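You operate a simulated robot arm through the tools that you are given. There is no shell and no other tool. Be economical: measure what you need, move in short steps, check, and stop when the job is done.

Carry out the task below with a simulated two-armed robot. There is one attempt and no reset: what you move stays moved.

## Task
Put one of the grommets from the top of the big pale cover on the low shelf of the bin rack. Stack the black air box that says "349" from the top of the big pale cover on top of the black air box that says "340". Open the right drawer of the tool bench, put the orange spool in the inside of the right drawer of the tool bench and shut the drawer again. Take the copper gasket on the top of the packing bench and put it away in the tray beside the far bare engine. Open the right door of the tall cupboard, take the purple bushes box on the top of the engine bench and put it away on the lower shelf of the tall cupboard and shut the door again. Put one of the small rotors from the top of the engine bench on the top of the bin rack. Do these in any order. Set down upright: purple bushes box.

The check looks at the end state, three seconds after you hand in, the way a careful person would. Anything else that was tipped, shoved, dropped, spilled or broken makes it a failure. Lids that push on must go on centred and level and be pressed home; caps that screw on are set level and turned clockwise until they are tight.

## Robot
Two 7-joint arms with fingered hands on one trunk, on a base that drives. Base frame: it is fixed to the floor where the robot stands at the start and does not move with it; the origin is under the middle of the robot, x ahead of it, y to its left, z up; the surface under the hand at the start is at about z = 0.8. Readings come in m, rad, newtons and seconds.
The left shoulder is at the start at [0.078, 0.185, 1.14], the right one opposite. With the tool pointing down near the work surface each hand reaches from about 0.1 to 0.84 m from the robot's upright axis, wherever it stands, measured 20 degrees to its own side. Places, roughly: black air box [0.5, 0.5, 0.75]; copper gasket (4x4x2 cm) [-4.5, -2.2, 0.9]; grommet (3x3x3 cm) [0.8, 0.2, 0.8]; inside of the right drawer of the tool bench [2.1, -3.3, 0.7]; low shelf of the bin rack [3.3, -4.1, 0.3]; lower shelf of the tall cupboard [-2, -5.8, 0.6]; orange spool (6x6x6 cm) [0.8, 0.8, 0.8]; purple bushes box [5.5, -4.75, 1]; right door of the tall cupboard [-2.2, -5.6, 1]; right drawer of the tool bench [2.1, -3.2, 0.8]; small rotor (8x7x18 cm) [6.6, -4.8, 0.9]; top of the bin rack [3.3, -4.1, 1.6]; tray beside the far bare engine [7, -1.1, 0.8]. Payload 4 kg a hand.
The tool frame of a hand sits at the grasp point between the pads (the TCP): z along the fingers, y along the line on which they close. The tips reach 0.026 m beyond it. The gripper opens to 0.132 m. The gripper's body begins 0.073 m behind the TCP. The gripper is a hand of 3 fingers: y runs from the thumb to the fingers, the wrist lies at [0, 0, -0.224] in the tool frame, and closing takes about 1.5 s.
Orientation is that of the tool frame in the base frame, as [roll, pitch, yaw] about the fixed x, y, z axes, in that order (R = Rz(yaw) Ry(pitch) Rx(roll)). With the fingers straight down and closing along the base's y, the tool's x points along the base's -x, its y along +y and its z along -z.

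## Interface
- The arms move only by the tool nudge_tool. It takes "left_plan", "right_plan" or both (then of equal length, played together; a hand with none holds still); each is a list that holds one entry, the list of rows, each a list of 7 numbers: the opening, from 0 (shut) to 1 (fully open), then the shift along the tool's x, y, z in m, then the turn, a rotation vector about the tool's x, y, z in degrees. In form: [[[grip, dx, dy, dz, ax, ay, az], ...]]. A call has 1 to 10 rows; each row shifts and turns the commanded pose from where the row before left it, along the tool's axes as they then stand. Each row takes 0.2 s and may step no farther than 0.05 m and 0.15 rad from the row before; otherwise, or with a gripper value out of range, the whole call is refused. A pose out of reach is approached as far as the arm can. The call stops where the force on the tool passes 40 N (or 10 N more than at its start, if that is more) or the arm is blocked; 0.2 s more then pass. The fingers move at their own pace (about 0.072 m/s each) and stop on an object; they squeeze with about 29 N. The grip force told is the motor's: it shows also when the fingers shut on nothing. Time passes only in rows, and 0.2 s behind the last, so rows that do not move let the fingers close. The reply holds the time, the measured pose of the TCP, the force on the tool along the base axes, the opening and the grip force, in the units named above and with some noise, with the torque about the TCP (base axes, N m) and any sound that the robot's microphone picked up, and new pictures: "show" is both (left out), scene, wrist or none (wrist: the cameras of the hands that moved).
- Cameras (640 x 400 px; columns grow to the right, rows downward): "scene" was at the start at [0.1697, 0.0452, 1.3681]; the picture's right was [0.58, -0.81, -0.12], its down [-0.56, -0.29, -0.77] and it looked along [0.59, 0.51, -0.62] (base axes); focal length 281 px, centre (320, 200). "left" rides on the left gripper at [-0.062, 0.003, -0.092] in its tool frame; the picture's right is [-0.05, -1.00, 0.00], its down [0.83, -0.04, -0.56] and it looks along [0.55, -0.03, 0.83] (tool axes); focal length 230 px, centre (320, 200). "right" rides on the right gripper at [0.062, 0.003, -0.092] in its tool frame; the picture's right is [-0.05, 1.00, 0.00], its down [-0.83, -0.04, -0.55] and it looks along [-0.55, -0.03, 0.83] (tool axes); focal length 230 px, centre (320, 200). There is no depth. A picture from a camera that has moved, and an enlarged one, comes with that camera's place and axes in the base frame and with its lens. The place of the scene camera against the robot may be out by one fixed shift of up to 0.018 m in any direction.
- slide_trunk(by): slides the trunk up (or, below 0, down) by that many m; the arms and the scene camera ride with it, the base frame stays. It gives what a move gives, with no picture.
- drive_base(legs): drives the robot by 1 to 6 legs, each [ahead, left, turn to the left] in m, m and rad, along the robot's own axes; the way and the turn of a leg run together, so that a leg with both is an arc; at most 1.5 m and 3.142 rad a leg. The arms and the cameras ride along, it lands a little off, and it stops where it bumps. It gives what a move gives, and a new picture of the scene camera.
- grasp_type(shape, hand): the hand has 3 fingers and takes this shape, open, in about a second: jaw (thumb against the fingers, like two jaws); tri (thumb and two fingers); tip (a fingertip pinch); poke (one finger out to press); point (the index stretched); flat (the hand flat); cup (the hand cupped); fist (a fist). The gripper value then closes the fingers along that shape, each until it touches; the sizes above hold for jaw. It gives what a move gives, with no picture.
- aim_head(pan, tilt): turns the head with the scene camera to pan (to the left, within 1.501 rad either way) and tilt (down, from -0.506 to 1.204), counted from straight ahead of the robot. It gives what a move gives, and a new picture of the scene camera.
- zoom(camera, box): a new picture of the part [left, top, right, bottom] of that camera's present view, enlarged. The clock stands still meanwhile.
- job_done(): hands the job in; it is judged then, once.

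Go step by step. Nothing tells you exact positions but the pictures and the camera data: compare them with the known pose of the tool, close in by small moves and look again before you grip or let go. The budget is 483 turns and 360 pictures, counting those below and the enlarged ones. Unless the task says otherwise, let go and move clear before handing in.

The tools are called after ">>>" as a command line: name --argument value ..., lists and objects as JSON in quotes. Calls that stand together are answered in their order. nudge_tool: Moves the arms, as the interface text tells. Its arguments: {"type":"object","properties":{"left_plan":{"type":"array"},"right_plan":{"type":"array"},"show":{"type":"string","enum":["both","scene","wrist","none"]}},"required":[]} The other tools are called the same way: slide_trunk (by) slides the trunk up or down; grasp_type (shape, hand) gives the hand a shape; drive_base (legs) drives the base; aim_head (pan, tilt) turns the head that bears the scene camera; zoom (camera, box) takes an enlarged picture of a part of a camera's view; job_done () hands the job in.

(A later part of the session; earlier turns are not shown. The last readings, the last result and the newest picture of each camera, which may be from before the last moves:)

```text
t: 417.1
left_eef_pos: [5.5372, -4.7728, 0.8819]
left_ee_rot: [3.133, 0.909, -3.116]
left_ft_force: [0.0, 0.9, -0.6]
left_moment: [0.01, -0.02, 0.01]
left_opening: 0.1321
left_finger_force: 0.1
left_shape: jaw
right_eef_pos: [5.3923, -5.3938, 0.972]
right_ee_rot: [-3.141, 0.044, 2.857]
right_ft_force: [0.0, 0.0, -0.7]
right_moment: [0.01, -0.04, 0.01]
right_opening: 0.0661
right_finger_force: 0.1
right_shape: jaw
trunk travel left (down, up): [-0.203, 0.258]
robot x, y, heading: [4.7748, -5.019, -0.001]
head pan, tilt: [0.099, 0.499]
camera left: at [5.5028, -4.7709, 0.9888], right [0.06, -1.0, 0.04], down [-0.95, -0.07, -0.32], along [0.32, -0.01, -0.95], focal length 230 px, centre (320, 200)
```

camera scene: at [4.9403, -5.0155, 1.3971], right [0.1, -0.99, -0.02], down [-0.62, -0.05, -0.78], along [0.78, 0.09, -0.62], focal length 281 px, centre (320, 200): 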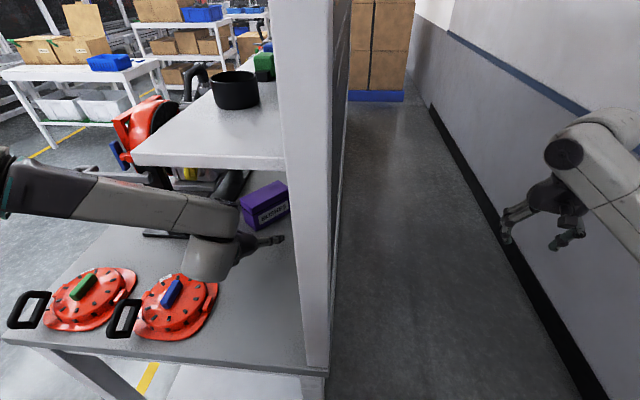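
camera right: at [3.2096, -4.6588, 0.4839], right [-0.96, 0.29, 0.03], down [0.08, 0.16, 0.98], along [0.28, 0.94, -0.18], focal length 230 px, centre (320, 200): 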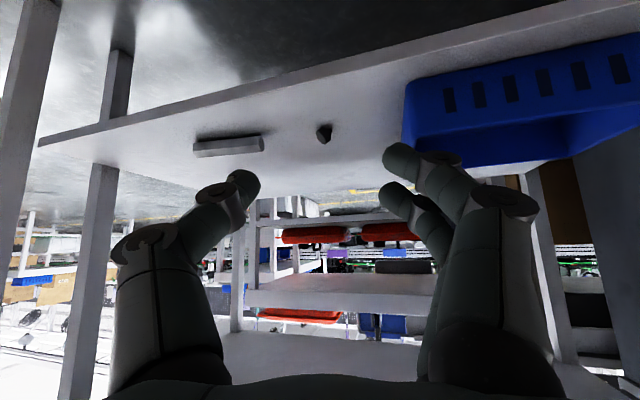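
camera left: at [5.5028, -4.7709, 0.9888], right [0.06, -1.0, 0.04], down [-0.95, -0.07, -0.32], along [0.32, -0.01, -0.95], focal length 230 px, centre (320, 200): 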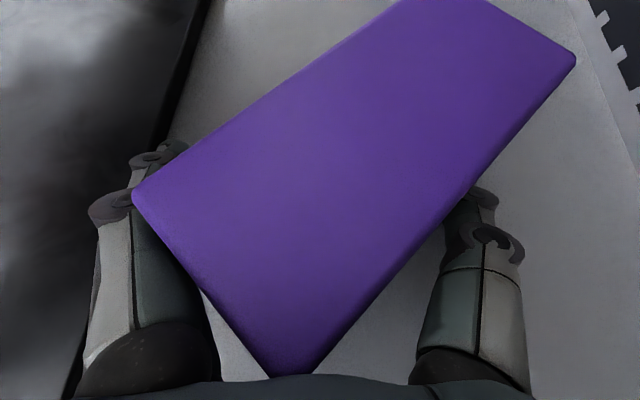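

The box is between the fingers. I'll close gently so that it swings into line.

>>> nudge_tool --left_plan '[[[0.85, 0, 0, 0, 0, 0, 0], [0.7, 0, 0, 0, 0, 0, 0], [0.6, 0, 0, 0, 0, 0, 0], [0.5, 0, 0, 0, 0, 0, 0], [0.4, 0, 0, 0, 0, 0, 0], [0.3, 0, 0, 0, 0, 0, 0], [0.3, 0, 0, 0, 0, 0, 0], [0.3, 0, 0, 0, 0, 0, 0]]]' --show "wrist"

```text
t: 418.9
left_eef_pos: [5.5377, -4.773, 0.8826]
left_ee_rot: [3.135, 0.909, -3.117]
left_ft_force: [0.4, 1.0, 1.2]
left_moment: [0.04, 0.02, -0.06]
left_opening: 0.0587
left_finger_force: 28.5
left_shape: jaw
right_eef_pos: [5.3939, -5.3938, 0.9733]
right_ee_rot: [3.141, 0.044, 2.859]
right_ft_force: [-0.5, 0.2, -0.7]
right_moment: [0.04, -0.02, -0.02]
right_opening: 0.0658
right_finger_force: 0.0
right_shape: jaw
trunk travel left (down, up): [-0.203, 0.258]
robot x, y, heading: [4.7757, -5.0175, 0.004]
head pan, tilt: [0.099, 0.499]
camera left: at [5.503, -4.7706, 0.9889], right [0.06, -1.0, 0.04], down [-0.95, -0.07, -0.32], along [0.32, -0.01, -0.95], focal length 230 px, centre (320, 200)
```

left: 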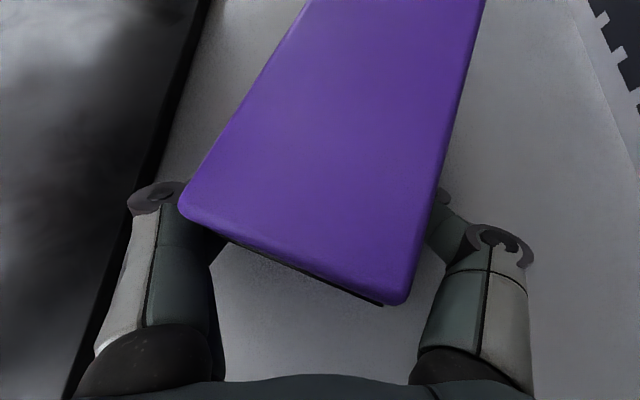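

It's gripped (5.9 cm). I'll lift 5 cm and back straight out from under the shelf.

>>> nudge_tool --left_plan '[[[0.3, -0.0079, 0, -0.0061, 0, 0, 0], [0.3, -0.0158, 0, -0.0122, 0, 0, 0], [0.3, -0.0158, 0, -0.0122, 0, 0, 0], [0.3, 0, 0, 0, 0, 0, 0]]]' --show "both"

```text
t: 419.9
left_eef_pos: [5.5381, -4.7734, 0.93]
left_ee_rot: [3.134, 0.909, -3.117]
left_ft_force: [-0.2, 0.0, -3.5]
left_moment: [0.04, 0.09, 0.0]
left_opening: 0.0588
left_finger_force: 28.8
left_shape: jaw
right_eef_pos: [5.3949, -5.3926, 0.9708]
right_ee_rot: [-3.136, 0.043, 2.857]
right_ft_force: [0.2, -1.1, -0.6]
right_moment: [-0.03, 0.01, -0.01]
right_opening: 0.0659
right_finger_force: 0.1
right_shape: jaw
trunk travel left (down, up): [-0.203, 0.258]
robot x, y, heading: [4.77, -5.0142, -0.0]
head pan, tilt: [0.099, 0.499]
camera scene: at [4.9415, -5.0149, 1.3968], right [0.1, -0.99, -0.02], down [-0.62, -0.05, -0.78], along [0.78, 0.09, -0.62], focal length 281 px, centre (320, 200)
camera left: at [5.5045, -4.7711, 1.0371], right [0.06, -1.0, 0.04], down [-0.95, -0.07, -0.31], along [0.32, -0.01, -0.95], focal length 230 px, centre (320, 200)
```

scene: 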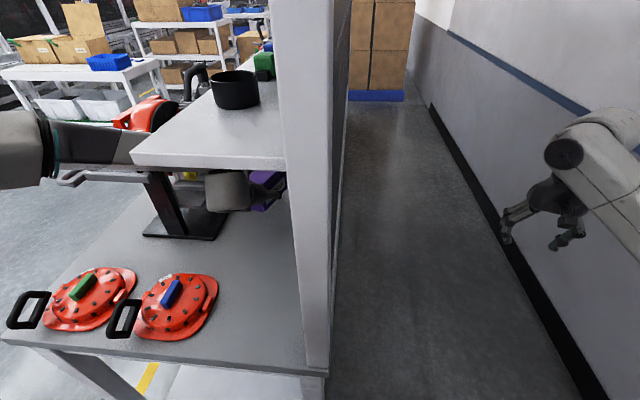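
left: 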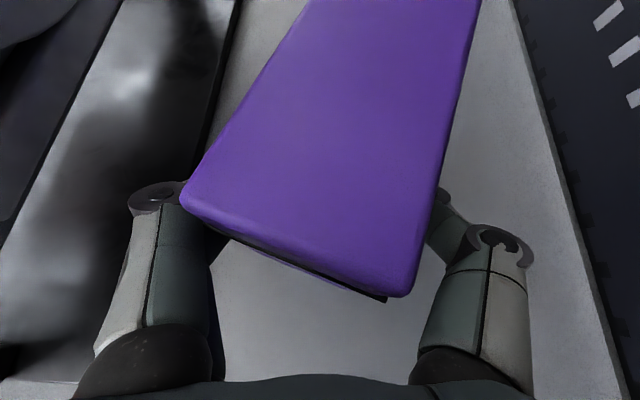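

>>> drive_base --legs '[[-0.45, 0, 0]]'

```text
t: 422.6
left_eef_pos: [5.0856, -4.7749, 0.9306]
left_ee_rot: [3.137, 0.909, -3.116]
left_ft_force: [-0.5, 0.3, -3.6]
left_moment: [0.03, 0.12, -0.01]
left_opening: 0.0586
left_finger_force: 28.7
left_shape: jaw
right_eef_pos: [4.9406, -5.394, 0.9715]
right_ee_rot: [-3.138, 0.043, 2.856]
right_ft_force: [-0.2, -0.2, 0.6]
right_moment: [0.03, -0.01, 0.01]
right_opening: 0.0659
right_finger_force: 0.1
right_shape: jaw
trunk travel left (down, up): [-0.203, 0.258]
robot x, y, heading: [4.3198, -5.0164, 0.003]
head pan, tilt: [0.099, 0.499]
camera scene: at [4.4881, -5.0155, 1.3968], right [0.1, -0.99, -0.02], down [-0.62, -0.05, -0.78], along [0.78, 0.09, -0.62], focal length 281 px, centre (320, 200)
```

scene: 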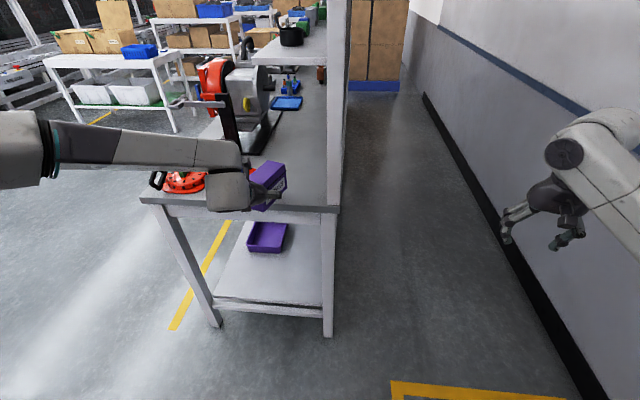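

The box is out safely. I'll back off a bit more, tuck it in, and look at where the rotors are.

>>> drive_base --legs '[[-0.2, 0, 0]]'

>>> nudge_tool --left_plan '[[[0.3, 0.0124, 0, -0.043, 0, 0, 0], [0.3, 0.0124, 0, -0.043, 0, 0, 0], [0.3, 0.0124, 0, -0.043, 0, 0, 0], [0.3, 0.0124, 0, -0.043, 0, 0, 0], [0.3, 0.0124, 0, -0.043, 0, 0, 0], [0.3, 0, 0, 0, 0, 0, 0]]]' --show "scene"

```text
t: 424.2
left_eef_pos: [4.886, -4.7733, 0.9303]
left_ee_rot: [3.135, 0.911, -3.117]
left_ft_force: [0.2, -0.7, -4.2]
left_moment: [0.03, 0.1, 0.01]
left_opening: 0.0586
left_finger_force: 28.7
left_shape: jaw
right_eef_pos: [4.7394, -5.3932, 0.9715]
right_ee_rot: [-3.14, 0.042, 2.855]
right_ft_force: [0.2, -0.2, 0.5]
right_moment: [-0.05, 0.0, 0.02]
right_opening: 0.066
right_finger_force: 0.0
right_shape: jaw
trunk travel left (down, up): [-0.203, 0.258]
robot x, y, heading: [4.1167, -5.0166, -0.002]
head pan, tilt: [0.099, 0.499]
camera scene: at [4.2871, -5.0156, 1.3968], right [0.1, -0.99, -0.02], down [-0.62, -0.05, -0.78], along [0.78, 0.09, -0.62], focal length 281 px, centre (320, 200)
```

scene: 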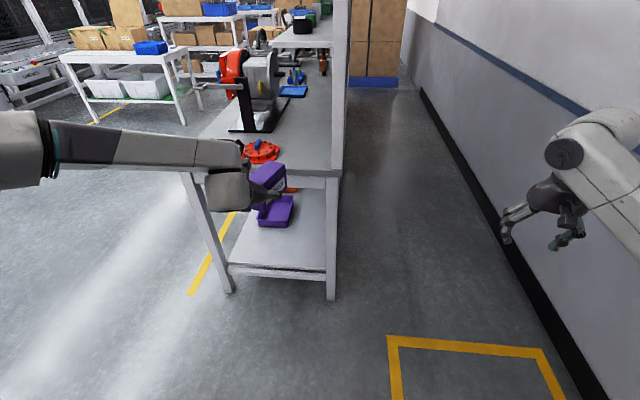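

```text
t: 425.6
left_eef_pos: [4.6781, -4.779, 1.0137]
left_ee_rot: [3.133, 0.907, -3.116]
left_ft_force: [-0.2, 0.0, -3.5]
left_moment: [0.01, 0.11, 0.03]
left_opening: 0.0587
left_finger_force: 28.8
left_shape: jaw
right_eef_pos: [4.7404, -5.3942, 0.9701]
right_ee_rot: [-3.139, 0.043, 2.855]
right_ft_force: [0.2, -0.6, -0.2]
right_moment: [-0.03, 0.05, -0.01]
right_opening: 0.0661
right_finger_force: 0.2
right_shape: jaw
trunk travel left (down, up): [-0.203, 0.258]
robot x, y, heading: [4.1193, -5.016, 0.004]
head pan, tilt: [0.099, 0.499]
camera scene: at [4.2885, -5.0158, 1.3966], right [0.1, -0.99, -0.02], down [-0.62, -0.05, -0.78], along [0.78, 0.09, -0.62], focal length 281 px, centre (320, 200)
```

scene: 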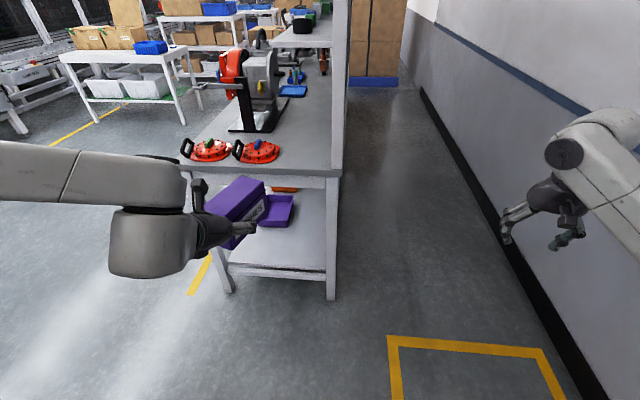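

>>> drive_base --legs '[[0.17, 0, 0], [0, 0, 1.57], [1.2, 0, 0], [0, 0, -1.57]]'

>>> aim_head --pan -0.3 --tilt 0.3

```text
t: 433.4
left_eef_pos: [4.0573, -4.0864, 1.028]
left_ee_rot: [3.099, 0.92, -1.546]
left_ft_force: [-0.2, 1.0, -3.3]
left_moment: [-0.16, 0.0, 0.03]
left_opening: 0.0576
left_finger_force: 29.4
left_shape: jaw
right_eef_pos: [4.6612, -3.9872, 0.9714]
right_ee_rot: [3.125, 0.05, -1.806]
right_ft_force: [0.1, 0.4, 0.2]
right_moment: [-0.03, 0.03, 0.01]
right_opening: 0.066
right_finger_force: 0.1
right_shape: jaw
trunk travel left (down, up): [-0.203, 0.258]
robot x, y, heading: [4.3022, -4.6158, 1.622]
head pan, tilt: [0.099, 0.499]
stopped in leg 3: the robot was blocked; the commanded pose is now the measured one
camera scene: at [4.2954, -4.4619, 1.3993], right [0.99, 0.15, -0.03], down [0.07, -0.61, -0.79], along [-0.14, 0.78, -0.61], focal length 281 px, centre (320, 200)
```

scene: 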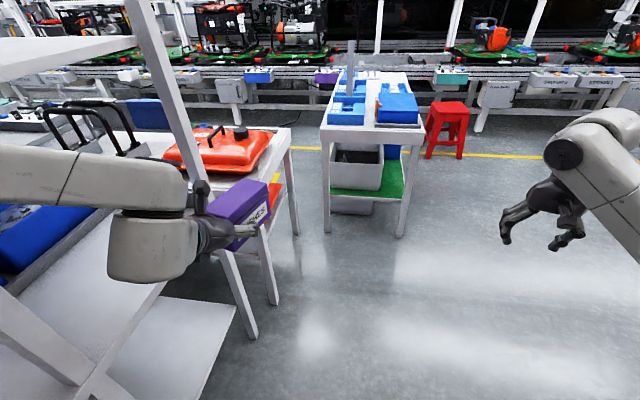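

```text
t: 434.3
left_eef_pos: [4.057, -4.0859, 1.0262]
left_ee_rot: [3.096, 0.918, -1.546]
left_ft_force: [0.3, -0.2, -3.4]
left_moment: [-0.09, 0.01, 0.03]
left_opening: 0.0582
left_finger_force: 29.3
left_shape: jaw
right_eef_pos: [4.6617, -3.987, 0.9728]
right_ee_rot: [3.124, 0.053, -1.808]
right_ft_force: [0.0, -0.4, 0.8]
right_moment: [0.03, 0.02, -0.02]
right_opening: 0.0659
right_finger_force: 0.1
right_shape: jaw
trunk travel left (down, up): [-0.203, 0.258]
robot x, y, heading: [4.2986, -4.615, 1.622]
head pan, tilt: [-0.3, 0.3]
camera scene: at [4.3328, -4.4595, 1.4171], right [0.97, -0.24, 0.03], down [-0.08, -0.43, -0.9], along [0.23, 0.87, -0.44], focal length 281 px, centre (320, 200)
```

scene: 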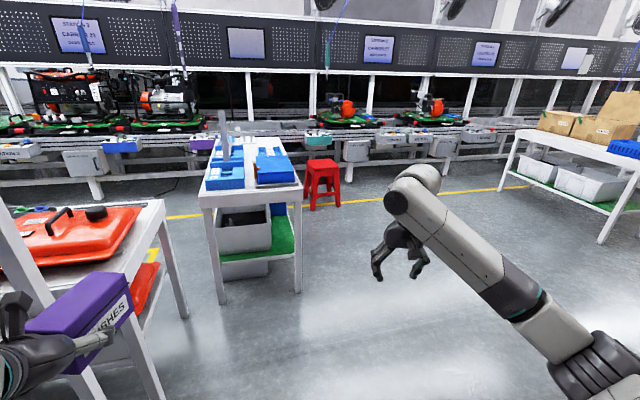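

My left arm touched the rack's end post. I'll move away to the right and go on northwards.

>>> drive_base --legs '[[-0.04, -0.03, 0], [0, -0.35, -0.05]]'

>>> zoom --camera "left" --box '[0, 0, 640, 400]'

```text
t: 437.1
left_eef_pos: [4.4449, -4.0916, 1.0126]
left_ee_rot: [3.13, 0.904, -1.566]
left_ft_force: [-0.3, -0.7, -3.4]
left_moment: [-0.11, 0.04, 0.02]
left_opening: 0.058
left_finger_force: 28.8
left_shape: jaw
right_eef_pos: [5.0558, -4.0248, 0.9712]
right_ee_rot: [-3.138, 0.043, -1.856]
right_ft_force: [0.9, 0.0, -0.2]
right_moment: [-0.03, 0.01, -0.02]
right_opening: 0.0661
right_finger_force: 0.1
right_shape: jaw
trunk travel left (down, up): [-0.203, 0.258]
robot x, y, heading: [4.6755, -4.6459, 1.568]
head pan, tilt: [-0.3, 0.3]
camera scene: at [4.697, -4.4747, 1.4153], right [0.95, -0.29, 0.05], down [-0.09, -0.44, -0.89], along [0.28, 0.85, -0.45], focal length 281 px, centre (320, 200)
```

scene: 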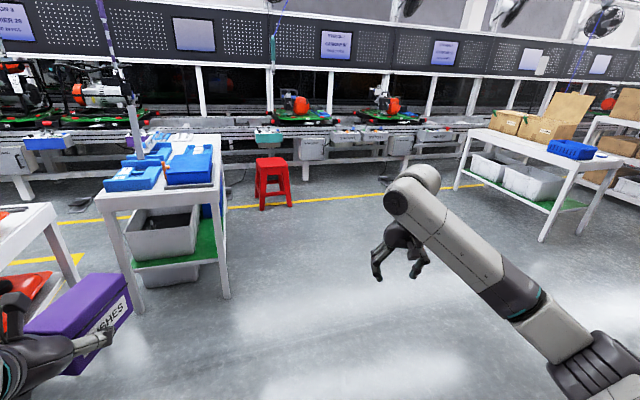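

```text
1.00 times, centred on (320, 200) of left (not enlarged: the box is as wide or as high as the picture)
camera zoom: at [4.4436, -4.1256, 1.1196], right [1.0, 0.05, 0.03], down [0.05, -0.95, -0.31], along [0.02, 0.31, -0.95], focal length 230 px, centre (320, 200)
```

zoom: 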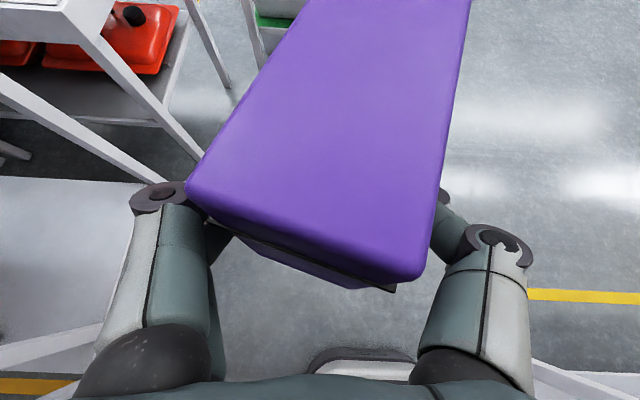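

>>> drive_base --legs '[[0.9, 0, 0], [0, 0, -1.57], [1.3, 0, 0]]'

>>> aim_head --pan -0.9 --tilt 0.4

```text
t: 451.8
left_eef_pos: [6.5381, -3.5116, 1.0129]
left_ee_rot: [3.13, 0.903, -3.134]
left_ft_force: [0.5, -0.4, -3.7]
left_moment: [0.0, 0.12, 0.03]
left_opening: 0.0574
left_finger_force: 29.0
left_shape: jaw
right_eef_pos: [6.6093, -4.1216, 0.9711]
right_ee_rot: [-3.138, 0.044, 2.859]
right_ft_force: [0.1, -0.1, 0.7]
right_moment: [0.02, -0.02, 0.0]
right_opening: 0.066
right_finger_force: 0.0
right_shape: jaw
trunk travel left (down, up): [-0.203, 0.258]
robot x, y, heading: [5.9855, -3.7484, 0.006]
head pan, tilt: [-0.3, 0.3]
camera scene: at [6.1572, -3.781, 1.4153], right [-0.29, -0.96, 0.05], down [-0.44, 0.09, -0.89], along [0.85, -0.28, -0.45], focal length 281 px, centre (320, 200)
```

scene: 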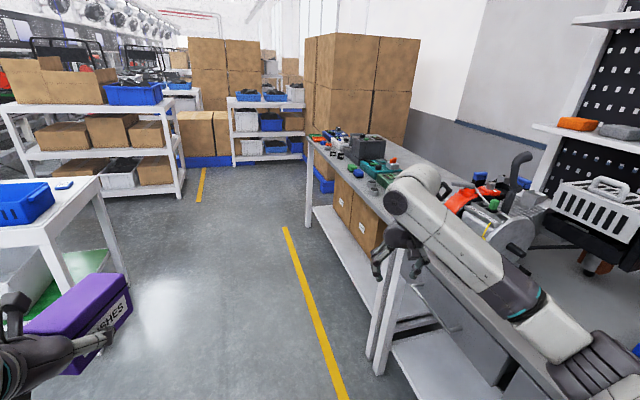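

```text
t: 452.8
left_eef_pos: [6.5386, -3.5117, 1.012]
left_ee_rot: [3.129, 0.903, -3.133]
left_ft_force: [-0.7, 0.2, -3.0]
left_moment: [0.05, 0.06, -0.01]
left_opening: 0.0579
left_finger_force: 28.7
left_shape: jaw
right_eef_pos: [6.6081, -4.1224, 0.971]
right_ee_rot: [-3.14, 0.044, 2.858]
right_ft_force: [0.6, -0.8, 0.3]
right_moment: [-0.02, 0.03, 0.02]
right_opening: 0.0657
right_finger_force: 0.1
right_shape: jaw
trunk travel left (down, up): [-0.203, 0.258]
robot x, y, heading: [5.9839, -3.7463, 0.002]
head pan, tilt: [-0.901, 0.4]
camera scene: at [6.1246, -3.8261, 1.4116], right [-0.77, -0.62, 0.13], down [-0.4, 0.3, -0.87], along [0.5, -0.72, -0.48], focal length 281 px, centre (320, 200)
```

scene: 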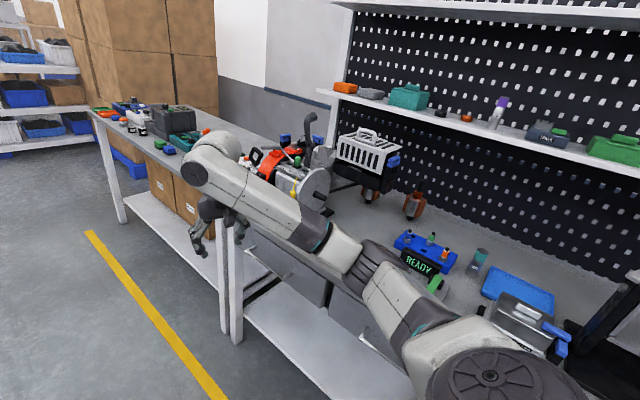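

>>> zoom --camera "scene" --box '[320, 120, 480, 280]'

```text
2.50 times, centred on (400, 200) of scene
camera zoom: at [6.1246, -3.8261, 1.4116], right [-0.77, -0.62, 0.13], down [-0.4, 0.3, -0.87], along [0.5, -0.72, -0.48], focal length 702 px, centre (120, 200)
```

zoom: 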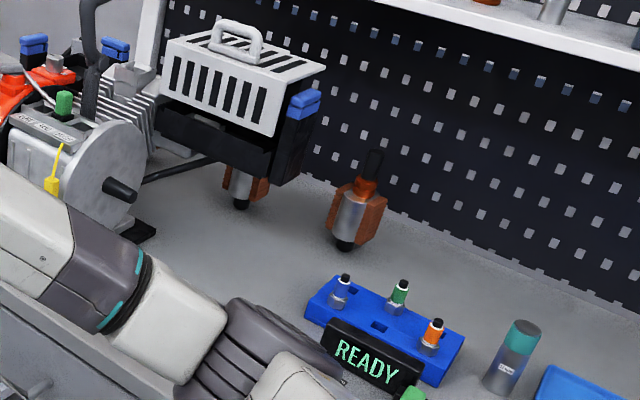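

Two small rotors stand by the pegboard; the nearer is at about (6.38, -4.84). I'll tuck the purple box in to my left, then turn to face the bench.

>>> nudge_tool --left_plan '[[[0.3, 0.0119, 0.025, -0.0353, 0, 0, 0], [0.3, 0.0119, 0.025, -0.0353, 0, 0, 0], [0.3, 0.0119, 0.025, -0.0353, 0, 0, 0], [0.3, 0.0119, 0.025, -0.0353, 0, 0, 0], [0.3, 0.0119, 0.025, -0.0353, 0, 0, 0], [0.3, 0.0119, 0.025, -0.0353, 0, 0, 0], [0.3, 0.0119, 0.025, -0.0353, 0, 0, 0], [0.3, 0.0119, 0.025, -0.0353, 0, 0, 0], [0.3, 0, 0, 0, 0, 0, 0]]]' --show "none"

>>> drive_base --legs '[[0.54, 0, 0], [0, 0, -1.57]]'

>>> aim_head --pan 0.0 --tilt 0.5

```text
t: 454.8
left_eef_pos: [6.3289, -3.3061, 1.1373]
left_ee_rot: [3.135, 0.901, -3.131]
left_ft_force: [0.4, 0.6, -2.8]
left_moment: [0.0, 0.11, -0.02]
left_opening: 0.0565
left_finger_force: 28.7
left_shape: jaw
left hand out of reach, approached as far as the arm can: row 3, 4, 5, 6, 7
right_eef_pos: [6.61, -4.1188, 0.9715]
right_ee_rot: [-3.136, 0.043, 2.858]
right_ft_force: [-0.3, 0.3, 0.0]
right_moment: [0.02, 0.02, -0.01]
right_opening: 0.066
right_finger_force: 0.0
right_shape: jaw
trunk travel left (down, up): [-0.203, 0.258]
robot x, y, heading: [5.9877, -3.7427, 0.002]
head pan, tilt: [-0.901, 0.4]
```

```text
t: 459.6
left_eef_pos: [7.0442, -3.545, 1.139]
left_ee_rot: [3.129, 0.9, 2.611]
left_ft_force: [0.0, -0.1, -3.5]
left_moment: [0.11, 0.11, -0.02]
left_opening: 0.0562
left_finger_force: 28.6
left_shape: jaw
right_eef_pos: [6.8785, -4.3833, 0.9748]
right_ee_rot: [3.117, 0.066, 2.345]
right_ft_force: [9.9, -2.7, -2.2]
right_moment: [0.18, 0.24, 0.55]
right_opening: 0.0632
right_finger_force: 0.0
right_shape: jaw
trunk travel left (down, up): [-0.203, 0.258]
robot x, y, heading: [6.5239, -3.7466, -0.534]
head pan, tilt: [-0.901, 0.4]
stopped in leg 2: the force on the tool passed its limit at 98 N (the readings are from after the stop); the commanded pose is now the measured one
camera scene: at [6.6074, -3.8918, 1.4115], right [-0.98, -0.14, 0.13], down [-0.19, 0.46, -0.87], along [0.06, -0.87, -0.48], focal length 281 px, centre (320, 200)
```

scene: 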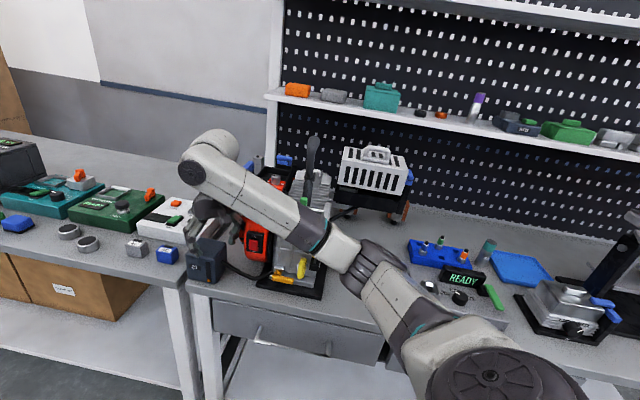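

```text
t: 460.8
left_eef_pos: [7.0448, -3.5447, 1.1376]
left_ee_rot: [3.132, 0.899, 2.613]
left_ft_force: [-0.1, 0.0, -3.6]
left_moment: [0.11, 0.11, -0.02]
left_opening: 0.0564
left_finger_force: 29.3
left_shape: jaw
right_eef_pos: [6.8785, -4.384, 0.9741]
right_ee_rot: [3.119, 0.064, 2.341]
right_ft_force: [14.5, -0.2, -0.8]
right_moment: [0.07, 0.42, 0.56]
right_opening: 0.0623
right_finger_force: 0.1
right_shape: jaw
trunk travel left (down, up): [-0.203, 0.258]
robot x, y, heading: [6.5257, -3.7442, -0.534]
head pan, tilt: [0.0, 0.499]
camera scene: at [6.6723, -3.8453, 1.3966], right [-0.51, -0.86, 0.0], down [-0.54, 0.32, -0.78], along [0.67, -0.4, -0.62], focal length 281 px, centre (320, 200)
```

scene: 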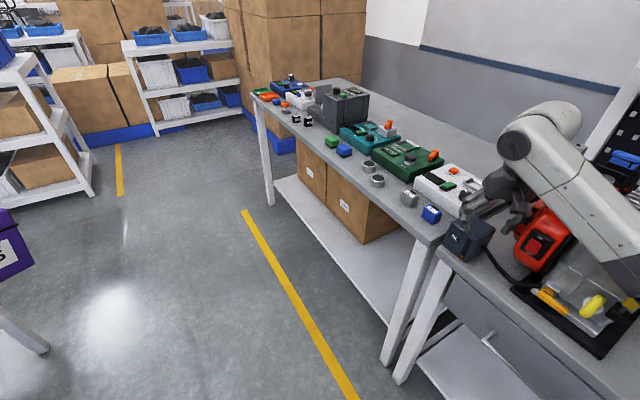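

The right hand has swung into the red engine. I'll turn back at once and check whether anything moved.

>>> drive_base --legs '[[0, 0, 0.2]]'

>>> aim_head --pan -0.9 --tilt 0.5

```text
t: 461.9
left_eef_pos: [6.9924, -3.4472, 1.1374]
left_ee_rot: [3.131, 0.898, 2.81]
left_ft_force: [-0.8, 0.8, -3.1]
left_moment: [0.08, 0.1, 0.02]
left_opening: 0.0563
left_finger_force: 28.7
left_shape: jaw
right_eef_pos: [6.9952, -4.3008, 0.9744]
right_ee_rot: [3.118, 0.063, 2.536]
right_ft_force: [-0.8, 0.6, -0.1]
right_moment: [-0.02, -0.04, -0.01]
right_opening: 0.0656
right_finger_force: 0.1
right_shape: jaw
trunk travel left (down, up): [-0.203, 0.258]
robot x, y, heading: [6.5229, -3.7454, -0.338]
head pan, tilt: [0.0, 0.499]
camera scene: at [6.6851, -3.8128, 1.3969], right [-0.33, -0.94, 0.0], down [-0.59, 0.21, -0.78], along [0.74, -0.26, -0.62], focal length 281 px, centre (320, 200)
```

scene: 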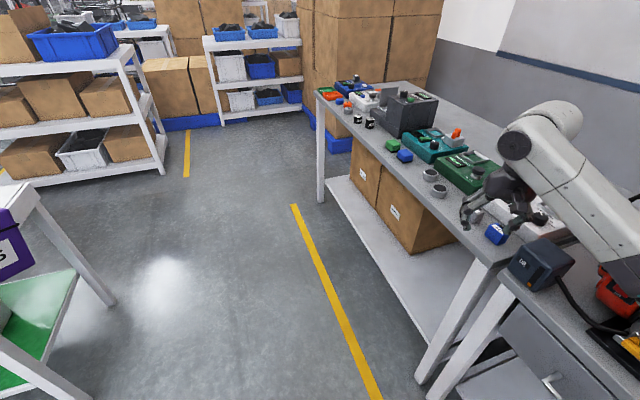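

```text
t: 463.1
left_eef_pos: [6.9931, -3.447, 1.1386]
left_ee_rot: [3.129, 0.9, 2.81]
left_ft_force: [-0.4, -0.3, -4.0]
left_moment: [0.08, 0.12, -0.01]
left_opening: 0.0563
left_finger_force: 28.5
left_shape: jaw
right_eef_pos: [6.9958, -4.3018, 0.9756]
right_ee_rot: [3.119, 0.064, 2.538]
right_ft_force: [-0.4, -0.5, -0.8]
right_moment: [0.0, 0.02, -0.01]
right_opening: 0.0655
right_finger_force: 0.0
right_shape: jaw
trunk travel left (down, up): [-0.203, 0.258]
robot x, y, heading: [6.5242, -3.7484, -0.337]
head pan, tilt: [-0.901, 0.499]
camera scene: at [6.6293, -3.869, 1.4028], right [-0.93, -0.33, 0.13], down [-0.29, 0.5, -0.81], along [0.2, -0.8, -0.56], focal length 281 px, centre (320, 200)
```

scene: 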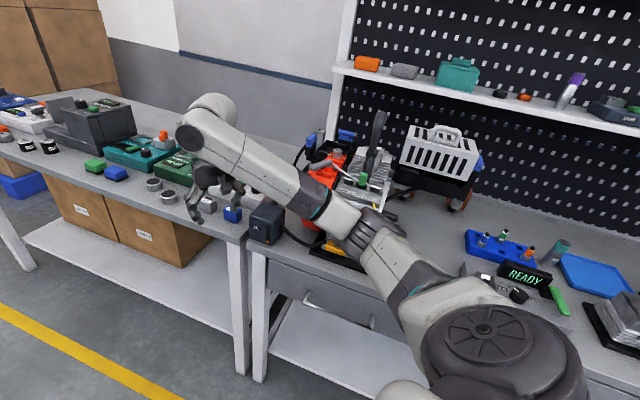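

>>> zoom --camera "scene" --box '[200, 120, 400, 280]'

```text
2.50 times, centred on (300, 200) of scene
camera zoom: at [6.6293, -3.869, 1.4028], right [-0.93, -0.33, 0.13], down [-0.29, 0.5, -0.81], along [0.2, -0.8, -0.56], focal length 702 px, centre (370, 200)
```

zoom: 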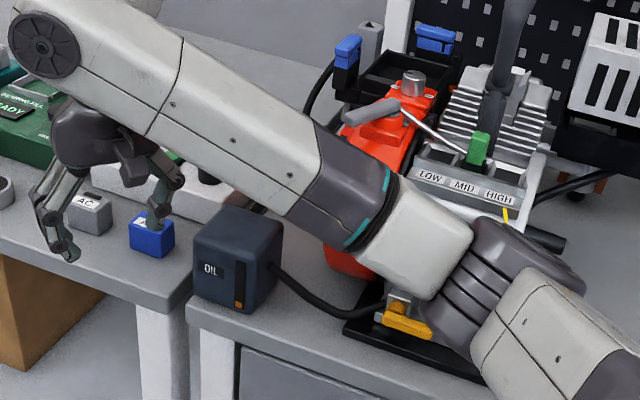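

The oil box and engine look upright and in place. I'll move away from the bench first, then finish the turn, then approach.

>>> drive_base --legs '[[0, 0.35, 0], [0, 0, -1.23]]'

>>> aim_head --pan 0.0 --tilt 0.4

```text
t: 468.5
left_eef_pos: [7.0839, -3.7425, 1.1386]
left_ee_rot: [3.129, 0.901, 1.588]
left_ft_force: [-1.1, -0.3, -3.9]
left_moment: [0.11, -0.08, 0.0]
left_opening: 0.0562
left_finger_force: 29.1
left_shape: jaw
right_eef_pos: [6.2816, -4.0375, 0.974]
right_ee_rot: [3.118, 0.064, 1.316]
right_ft_force: [0.3, 0.4, 0.6]
right_moment: [0.01, 0.01, -0.01]
right_opening: 0.0662
right_finger_force: 0.0
right_shape: jaw
trunk travel left (down, up): [-0.203, 0.258]
robot x, y, heading: [6.6431, -3.4086, -1.561]
head pan, tilt: [-0.901, 0.499]
camera scene: at [6.5646, -3.5588, 1.4028], right [-0.63, 0.76, 0.13], down [0.37, 0.45, -0.81], along [-0.68, -0.46, -0.56], focal length 281 px, centre (320, 200)
```

scene: 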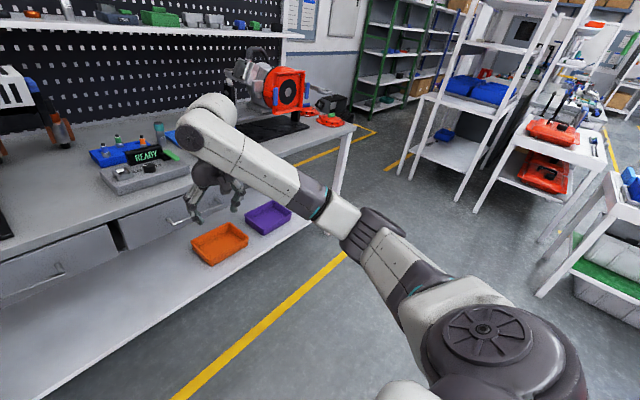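

```text
t: 469.7
left_eef_pos: [7.0843, -3.7415, 1.1382]
left_ee_rot: [3.129, 0.902, 1.588]
left_ft_force: [0.5, -0.4, -3.3]
left_moment: [0.15, -0.06, 0.0]
left_opening: 0.0563
left_finger_force: 29.0
left_shape: jaw
right_eef_pos: [6.2814, -4.0365, 0.9763]
right_ee_rot: [3.12, 0.064, 1.317]
right_ft_force: [0.2, 0.8, 0.4]
right_moment: [-0.03, -0.03, -0.02]
right_opening: 0.0658
right_finger_force: 0.0
right_shape: jaw
trunk travel left (down, up): [-0.203, 0.258]
robot x, y, heading: [6.6402, -3.409, -1.558]
head pan, tilt: [0.0, 0.4]
camera scene: at [6.6364, -3.595, 1.4056], right [-1.0, -0.01, 0.0], down [-0.01, 0.54, -0.84], along [0.01, -0.84, -0.54], focal length 281 px, centre (320, 200)
```

scene: 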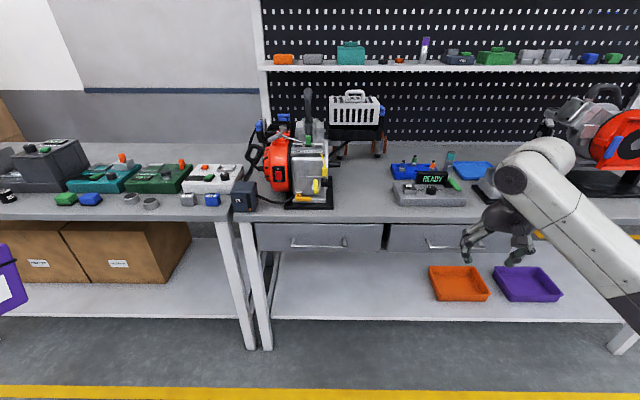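

>>> zoom --camera "scene" --box '[300, 80, 492, 200]'

```text
3.33 times, centred on (396, 140) of scene
camera zoom: at [6.6364, -3.595, 1.4056], right [-1.0, -0.01, 0.0], down [-0.01, 0.54, -0.84], along [0.01, -0.84, -0.54], focal length 936 px, centre (67, 400)
```

zoom: 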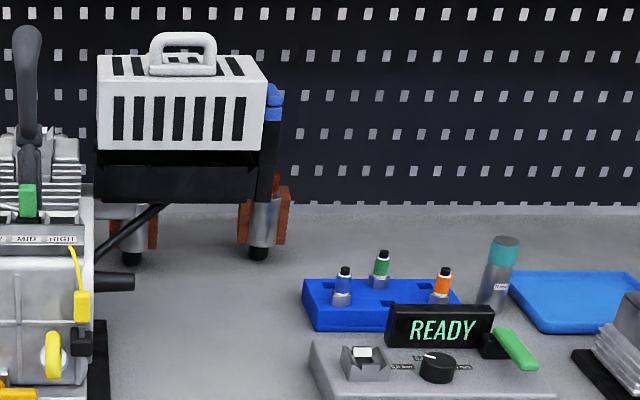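

The nearer rotor is at (6.375, -4.84), just clear of the grille unit's corner (x ≥ 6.42). I'll pitch the right hand to point south-east, raise it, lift the left a little, and then close in.

>>> nudge_tool --right_plan '[[[0.8, 0, 0, -0.03, 0, 0, -8.5], [0.8, 0, 0, -0.03, 0, 0, -8.5], [0.8, 0, 0, -0.03, 0, 0, -8.5], [0.8, 0, 0, -0.03, 0, 0, -8.5], [0.8, 0, 0, 0, 0, -8, 0], [0.8, 0, 0, 0, 0, -8, 0], [0.8, 0, 0, 0, 0, -8, 0], [0.8, 0, 0, 0, 0, -8, 0], [0.8, 0, 0, 0, 0, -8, 0], [0.8, 0, 0, 0, 0, 0, 0]]]' --left_plan '[[[0.3, -0.016, 0, -0.012, 0, 0, 0], [0.3, -0.016, 0, -0.012, 0, 0, 0], [0.3, -0.016, 0, -0.012, 0, 0, 0], [0.3, -0.016, 0, -0.012, 0, 0, 0], [0.3, 0, 0, 0, 0, 0, 0], [0.3, 0, 0, 0, 0, 0, 0], [0.3, 0, 0, 0, 0, 0, 0], [0.3, 0, 0, 0, 0, 0, 0], [0.3, 0, 0, 0, 0, 0, 0], [0.3, 0, 0, 0, 0, 0, 0]]]' --show "scene"

```text
t: 471.9
left_eef_pos: [7.0846, -3.7447, 1.2185]
left_ee_rot: [3.13, 0.9, 1.587]
left_ft_force: [-0.1, 0.4, -3.1]
left_moment: [0.13, -0.02, 0.02]
left_opening: 0.0559
left_finger_force: 28.7
left_shape: jaw
right_eef_pos: [6.2811, -4.0299, 1.0953]
right_ee_rot: [-3.116, 0.766, 1.927]
right_ft_force: [0.1, 0.4, 0.2]
right_moment: [-0.03, -0.02, 0.0]
right_opening: 0.1053
right_finger_force: 0.0
right_shape: jaw
trunk travel left (down, up): [-0.203, 0.258]
robot x, y, heading: [6.6402, -3.4076, -1.561]
head pan, tilt: [0.0, 0.4]
camera scene: at [6.6368, -3.5957, 1.4055], right [-1.0, -0.01, 0.0], down [-0.01, 0.54, -0.84], along [0.01, -0.84, -0.54], focal length 281 px, centre (320, 200)
```

scene: 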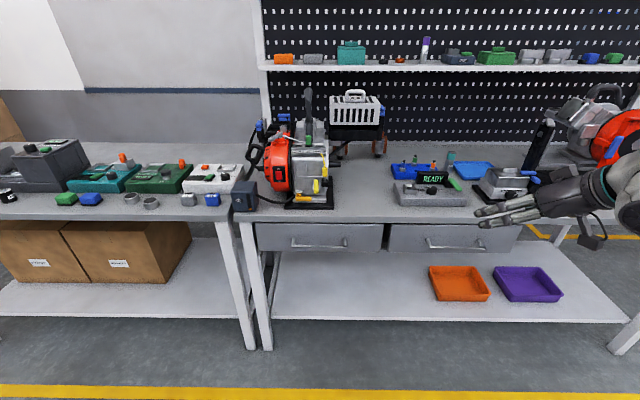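

>>> drive_base --legs '[[0, -0.17, -0.01], [0.5, 0, 0]]'

>>> zoom --camera "right" --box '[0, 0, 640, 400]'

```text
t: 475.9
left_eef_pos: [6.9083, -4.2464, 1.2195]
left_ee_rot: [3.13, 0.9, 1.574]
left_ft_force: [0.1, 1.2, -2.8]
left_moment: [0.15, -0.04, -0.03]
left_opening: 0.0559
left_finger_force: 29.2
left_shape: jaw
right_eef_pos: [6.1014, -4.5196, 1.0944]
right_ee_rot: [-3.117, 0.764, 1.913]
right_ft_force: [-0.5, -0.2, -0.1]
right_moment: [0.02, 0.02, 0.03]
right_opening: 0.1053
right_finger_force: 0.1
right_shape: jaw
trunk travel left (down, up): [-0.203, 0.258]
robot x, y, heading: [6.4749, -3.9023, -1.574]
head pan, tilt: [0.0, 0.4]
camera scene: at [6.4629, -4.0907, 1.4057], right [-1.0, 0.0, 0.0], down [0.0, 0.54, -0.84], along [0.0, -0.84, -0.54], focal length 281 px, centre (320, 200)
```

scene: 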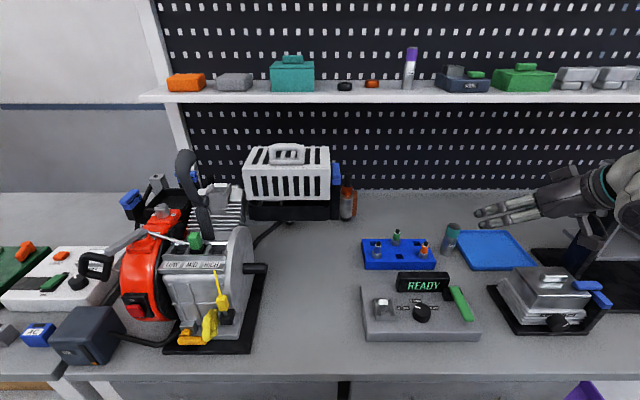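

```text
1.00 times, centred on (320, 200) of right (not enlarged: the box is as wide or as high as the picture)
camera zoom: at [6.0719, -4.4152, 1.1195], right [0.96, 0.28, 0.02], down [0.04, -0.21, 0.98], along [0.28, -0.94, -0.22], focal length 230 px, centre (320, 200)
```

zoom: 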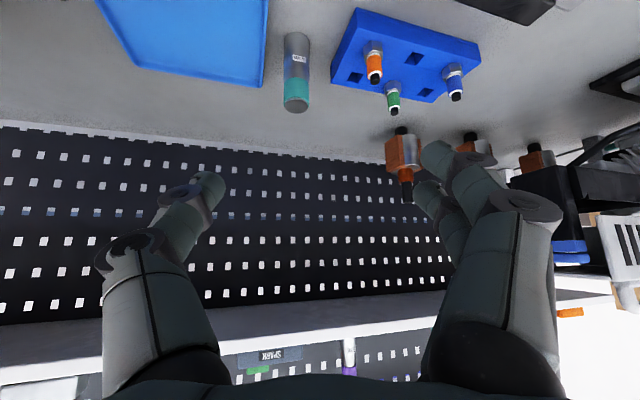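

Several rotors are in view; the nearest is at (6.385, -4.835). I'll bring the right hand up-range along its own axis, above the blue tray.

>>> nudge_tool --right_plan '[[[1, -0.0237, 0.0244, 0.027, 0, 0, 0], [1, -0.0237, 0.0244, 0.027, 0, 0, 0], [1, -0.0237, 0.0244, 0.027, 0, 0, 0], [1, -0.0237, 0.0244, 0.027, 0, 0, 0], [1, -0.0237, 0.0244, 0.027, 0, 0, 0], [1, -0.0237, 0.0244, 0.027, 0, 0, 0], [1, -0.0237, 0.0244, 0.027, 0, 0, 0], [1, 0, 0, 0, 0, 0, 0]]]' --show "both"

```text
t: 477.7
left_eef_pos: [6.9059, -4.2455, 1.22]
left_ee_rot: [3.129, 0.902, 1.572]
left_ft_force: [-0.5, -0.2, -3.7]
left_moment: [0.12, -0.03, 0.0]
left_opening: 0.0558
left_finger_force: 28.8
left_shape: jaw
right_eef_pos: [6.3445, -4.7019, 1.0714]
right_ee_rot: [-3.117, 0.765, 1.913]
right_ft_force: [0.0, 0.7, 0.1]
right_moment: [-0.02, -0.05, 0.01]
right_opening: 0.1318
right_finger_force: 0.0
right_shape: jaw
trunk travel left (down, up): [-0.203, 0.258]
robot x, y, heading: [6.4728, -3.9009, -1.57]
head pan, tilt: [0.0, 0.4]
camera scene: at [6.4618, -4.0901, 1.4057], right [-1.0, 0.0, 0.0], down [0.0, 0.54, -0.84], along [0.0, -0.84, -0.54], focal length 281 px, centre (320, 200)
camera right: at [6.314, -4.5981, 1.0957], right [0.96, 0.28, 0.02], down [0.04, -0.21, 0.98], along [0.28, -0.94, -0.22], focal length 230 px, centre (320, 200)
```

scene: 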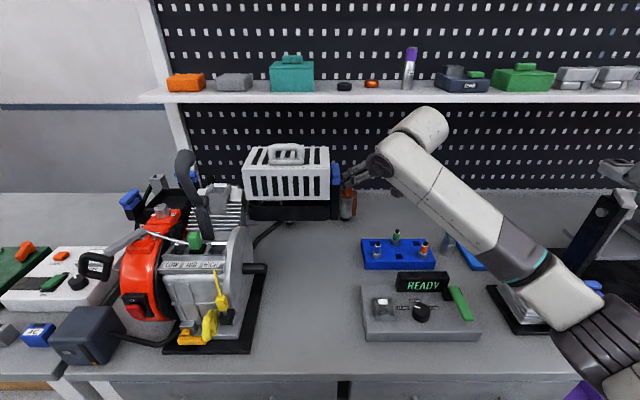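
right: 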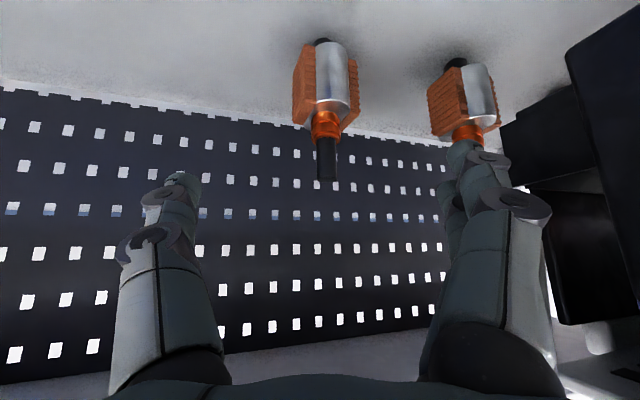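

>>> nudge_tool --right_plan '[[[1, 0.004, 0.0011, 0.0345, 0, 0, 0], [1, 0.004, 0.0011, 0.0345, 0, 0, 0], [1, 0.004, 0.0011, 0.0345, 0, 0, 0], [1, 0.004, 0.0011, 0.0345, 0, 0, 0], [1, 0, 0, 0, 0, 0, 0]]]' --show "both"

```text
t: 478.9
left_eef_pos: [6.9081, -4.2458, 1.2196]
left_ee_rot: [3.13, 0.903, 1.575]
left_ft_force: [-0.2, 0.1, -3.7]
left_moment: [0.14, -0.06, 0.04]
left_opening: 0.0558
left_finger_force: 29.0
left_shape: jaw
right_eef_pos: [6.3706, -4.7818, 0.9609]
right_ee_rot: [-3.117, 0.766, 1.912]
right_ft_force: [0.2, 0.0, 0.4]
right_moment: [-0.01, -0.01, 0.04]
right_opening: 0.1323
right_finger_force: 0.1
right_shape: jaw
trunk travel left (down, up): [-0.203, 0.258]
robot x, y, heading: [6.4696, -3.9037, -1.572]
head pan, tilt: [0.0, 0.4]
camera scene: at [6.4624, -4.09, 1.4058], right [-1.0, 0.0, 0.0], down [0.0, 0.54, -0.84], along [0.0, -0.84, -0.54], focal length 281 px, centre (320, 200)
camera right: at [6.3408, -4.6771, 0.9847], right [0.96, 0.28, 0.02], down [0.04, -0.21, 0.98], along [0.28, -0.94, -0.21], focal length 230 px, centre (320, 200)
```

scene: 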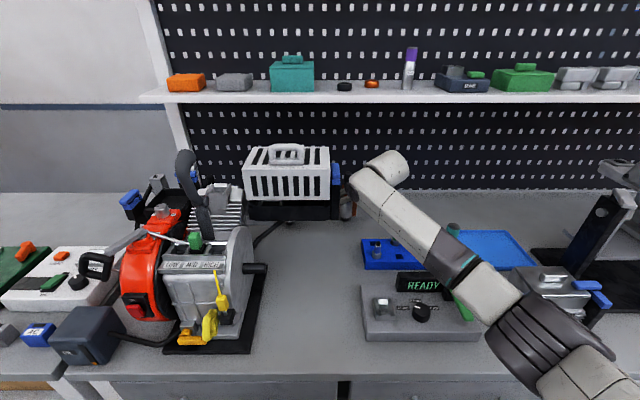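
right: 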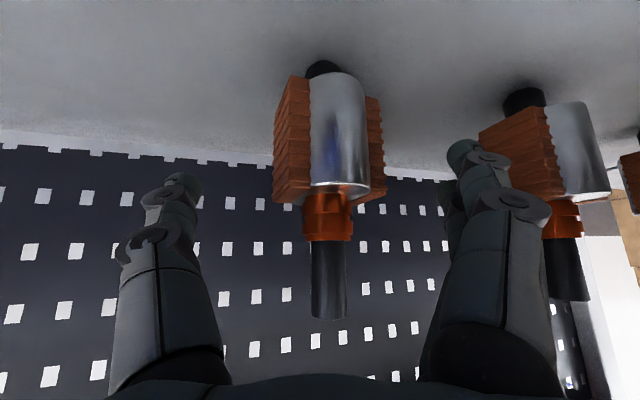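

>>> nudge_tool --right_plan '[[[1, 0.0044, 0.0027, 0.0345, 0, 0, 0], [1, 0.0044, 0.0035, 0.0345, 0, 0, 0], [1, 0, 0, 0, 0, 0, 0]]]' --show "wrist"

```text
t: 479.7
left_eef_pos: [6.9015, -4.2429, 1.2233]
left_ee_rot: [3.122, 0.904, 1.565]
left_ft_force: [-0.2, -0.1, -2.9]
left_moment: [0.13, -0.06, -0.01]
left_opening: 0.0559
left_finger_force: 28.8
left_shape: jaw
right_eef_pos: [6.3814, -4.8148, 0.9065]
right_ee_rot: [-3.117, 0.772, 1.905]
right_ft_force: [0.7, 0.0, 0.2]
right_moment: [0.01, 0.0, -0.02]
right_opening: 0.1321
right_finger_force: 0.1
right_shape: jaw
trunk travel left (down, up): [-0.203, 0.258]
robot x, y, heading: [6.4717, -3.8991, -1.573]
head pan, tilt: [0.0, 0.4]
camera right: at [6.3507, -4.7116, 0.9313], right [0.96, 0.28, 0.02], down [0.04, -0.21, 0.98], along [0.27, -0.94, -0.21], focal length 230 px, centre (320, 200)
```

right: 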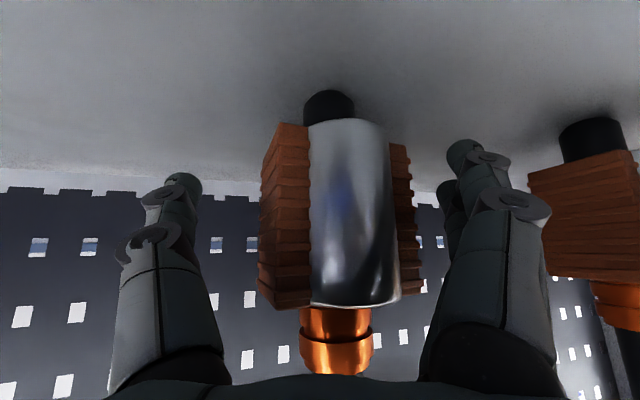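

>>> zoom --camera "scene" --box '[320, 130, 560, 350]'

```text
1.82 times, centred on (440, 240) of scene
camera zoom: at [6.4557, -4.0858, 1.4065], right [-1.0, 0.0, 0.0], down [0.01, 0.54, -0.84], along [0.0, -0.84, -0.54], focal length 511 px, centre (102, 127)
```

zoom: 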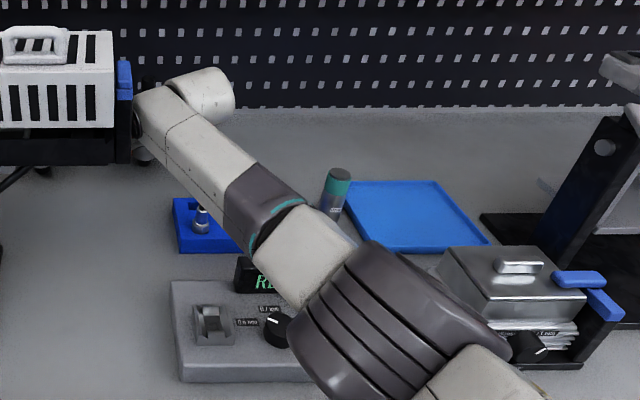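

The rotor is between the fingers; I'll close on it now.

>>> nudge_tool --right_plan '[[[0.75, 0, 0, 0, 0, 0, 0], [0.5, 0, 0, 0, 0, 0, 0], [0.4, 0, 0, 0, 0, 0, 0], [0.4, 0, 0, 0, 0, 0, 0], [0.4, 0, 0, 0, 0, 0, 0]]]' --show "wrist"

```text
t: 480.9
left_eef_pos: [6.9013, -4.2418, 1.2233]
left_ee_rot: [3.122, 0.906, 1.566]
left_ft_force: [-0.6, 0.1, -4.1]
left_moment: [0.12, -0.06, -0.03]
left_opening: 0.0558
left_finger_force: 29.0
left_shape: jaw
right_eef_pos: [6.3812, -4.817, 0.9071]
right_ee_rot: [-3.121, 0.771, 1.902]
right_ft_force: [1.0, -3.2, 0.0]
right_moment: [0.01, -0.01, 0.04]
right_opening: 0.0604
right_finger_force: 29.2
right_shape: jaw
trunk travel left (down, up): [-0.203, 0.258]
robot x, y, heading: [6.468, -3.8996, -1.574]
head pan, tilt: [0.0, 0.4]
camera right: at [6.351, -4.7119, 0.9311], right [0.96, 0.28, 0.02], down [0.04, -0.21, 0.98], along [0.28, -0.94, -0.21], focal length 230 px, centre (320, 200)
```

right: 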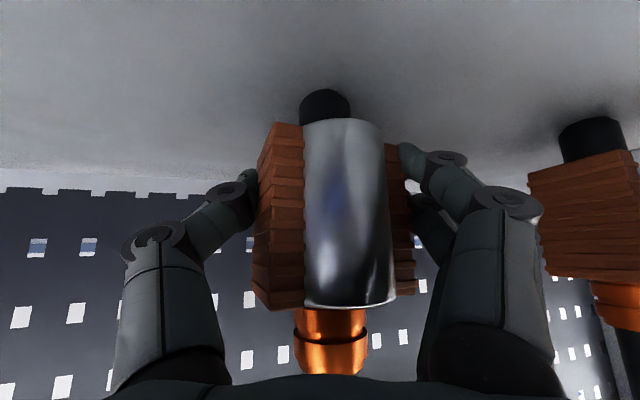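

>>> nudge_tool --right_plan '[[[0.4, -0.0104, 0, -0.0108, 0, 0, 0], [0.4, -0.0208, 0, -0.0217, 0, 0, 0], [0.4, -0.0208, 0, -0.0217, 0, 0, 0], [0.4, 0, 0, 0, 0, 0, 0]]]' --show "both"

```text
t: 481.9
left_eef_pos: [6.9026, -4.2493, 1.2205]
left_ee_rot: [3.122, 0.899, 1.568]
left_ft_force: [0.2, 0.4, -3.7]
left_moment: [0.11, -0.06, -0.03]
left_opening: 0.056
left_finger_force: 29.1
left_shape: jaw
right_eef_pos: [6.382, -4.8219, 0.9704]
right_ee_rot: [-3.126, 0.756, 1.9]
right_ft_force: [0.2, -0.3, -14.0]
right_moment: [-0.03, 0.01, 0.02]
right_opening: 0.0594
right_finger_force: 29.2
right_shape: jaw
trunk travel left (down, up): [-0.203, 0.258]
robot x, y, heading: [6.4686, -3.9029, -1.574]
head pan, tilt: [0.0, 0.4]
camera scene: at [6.4563, -4.0947, 1.405], right [-1.0, 0.0, 0.0], down [0.01, 0.54, -0.84], along [0.0, -0.84, -0.54], focal length 281 px, centre (320, 200)
camera right: at [6.353, -4.7171, 0.9965], right [0.96, 0.28, 0.02], down [0.04, -0.22, 0.97], along [0.27, -0.94, -0.22], focal length 230 px, centre (320, 200)
```

scene: 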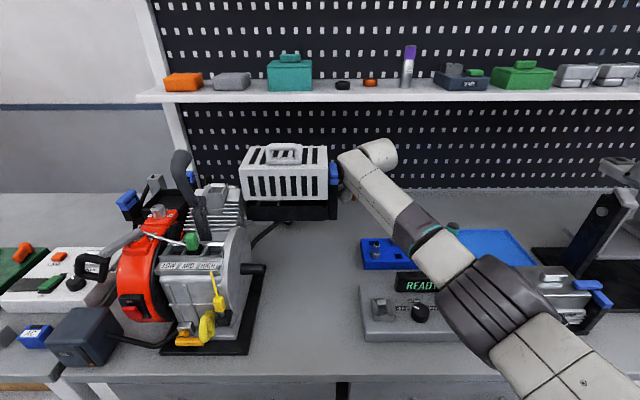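
right: 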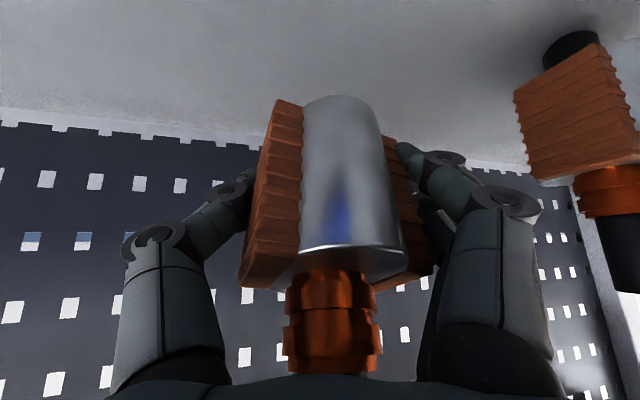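

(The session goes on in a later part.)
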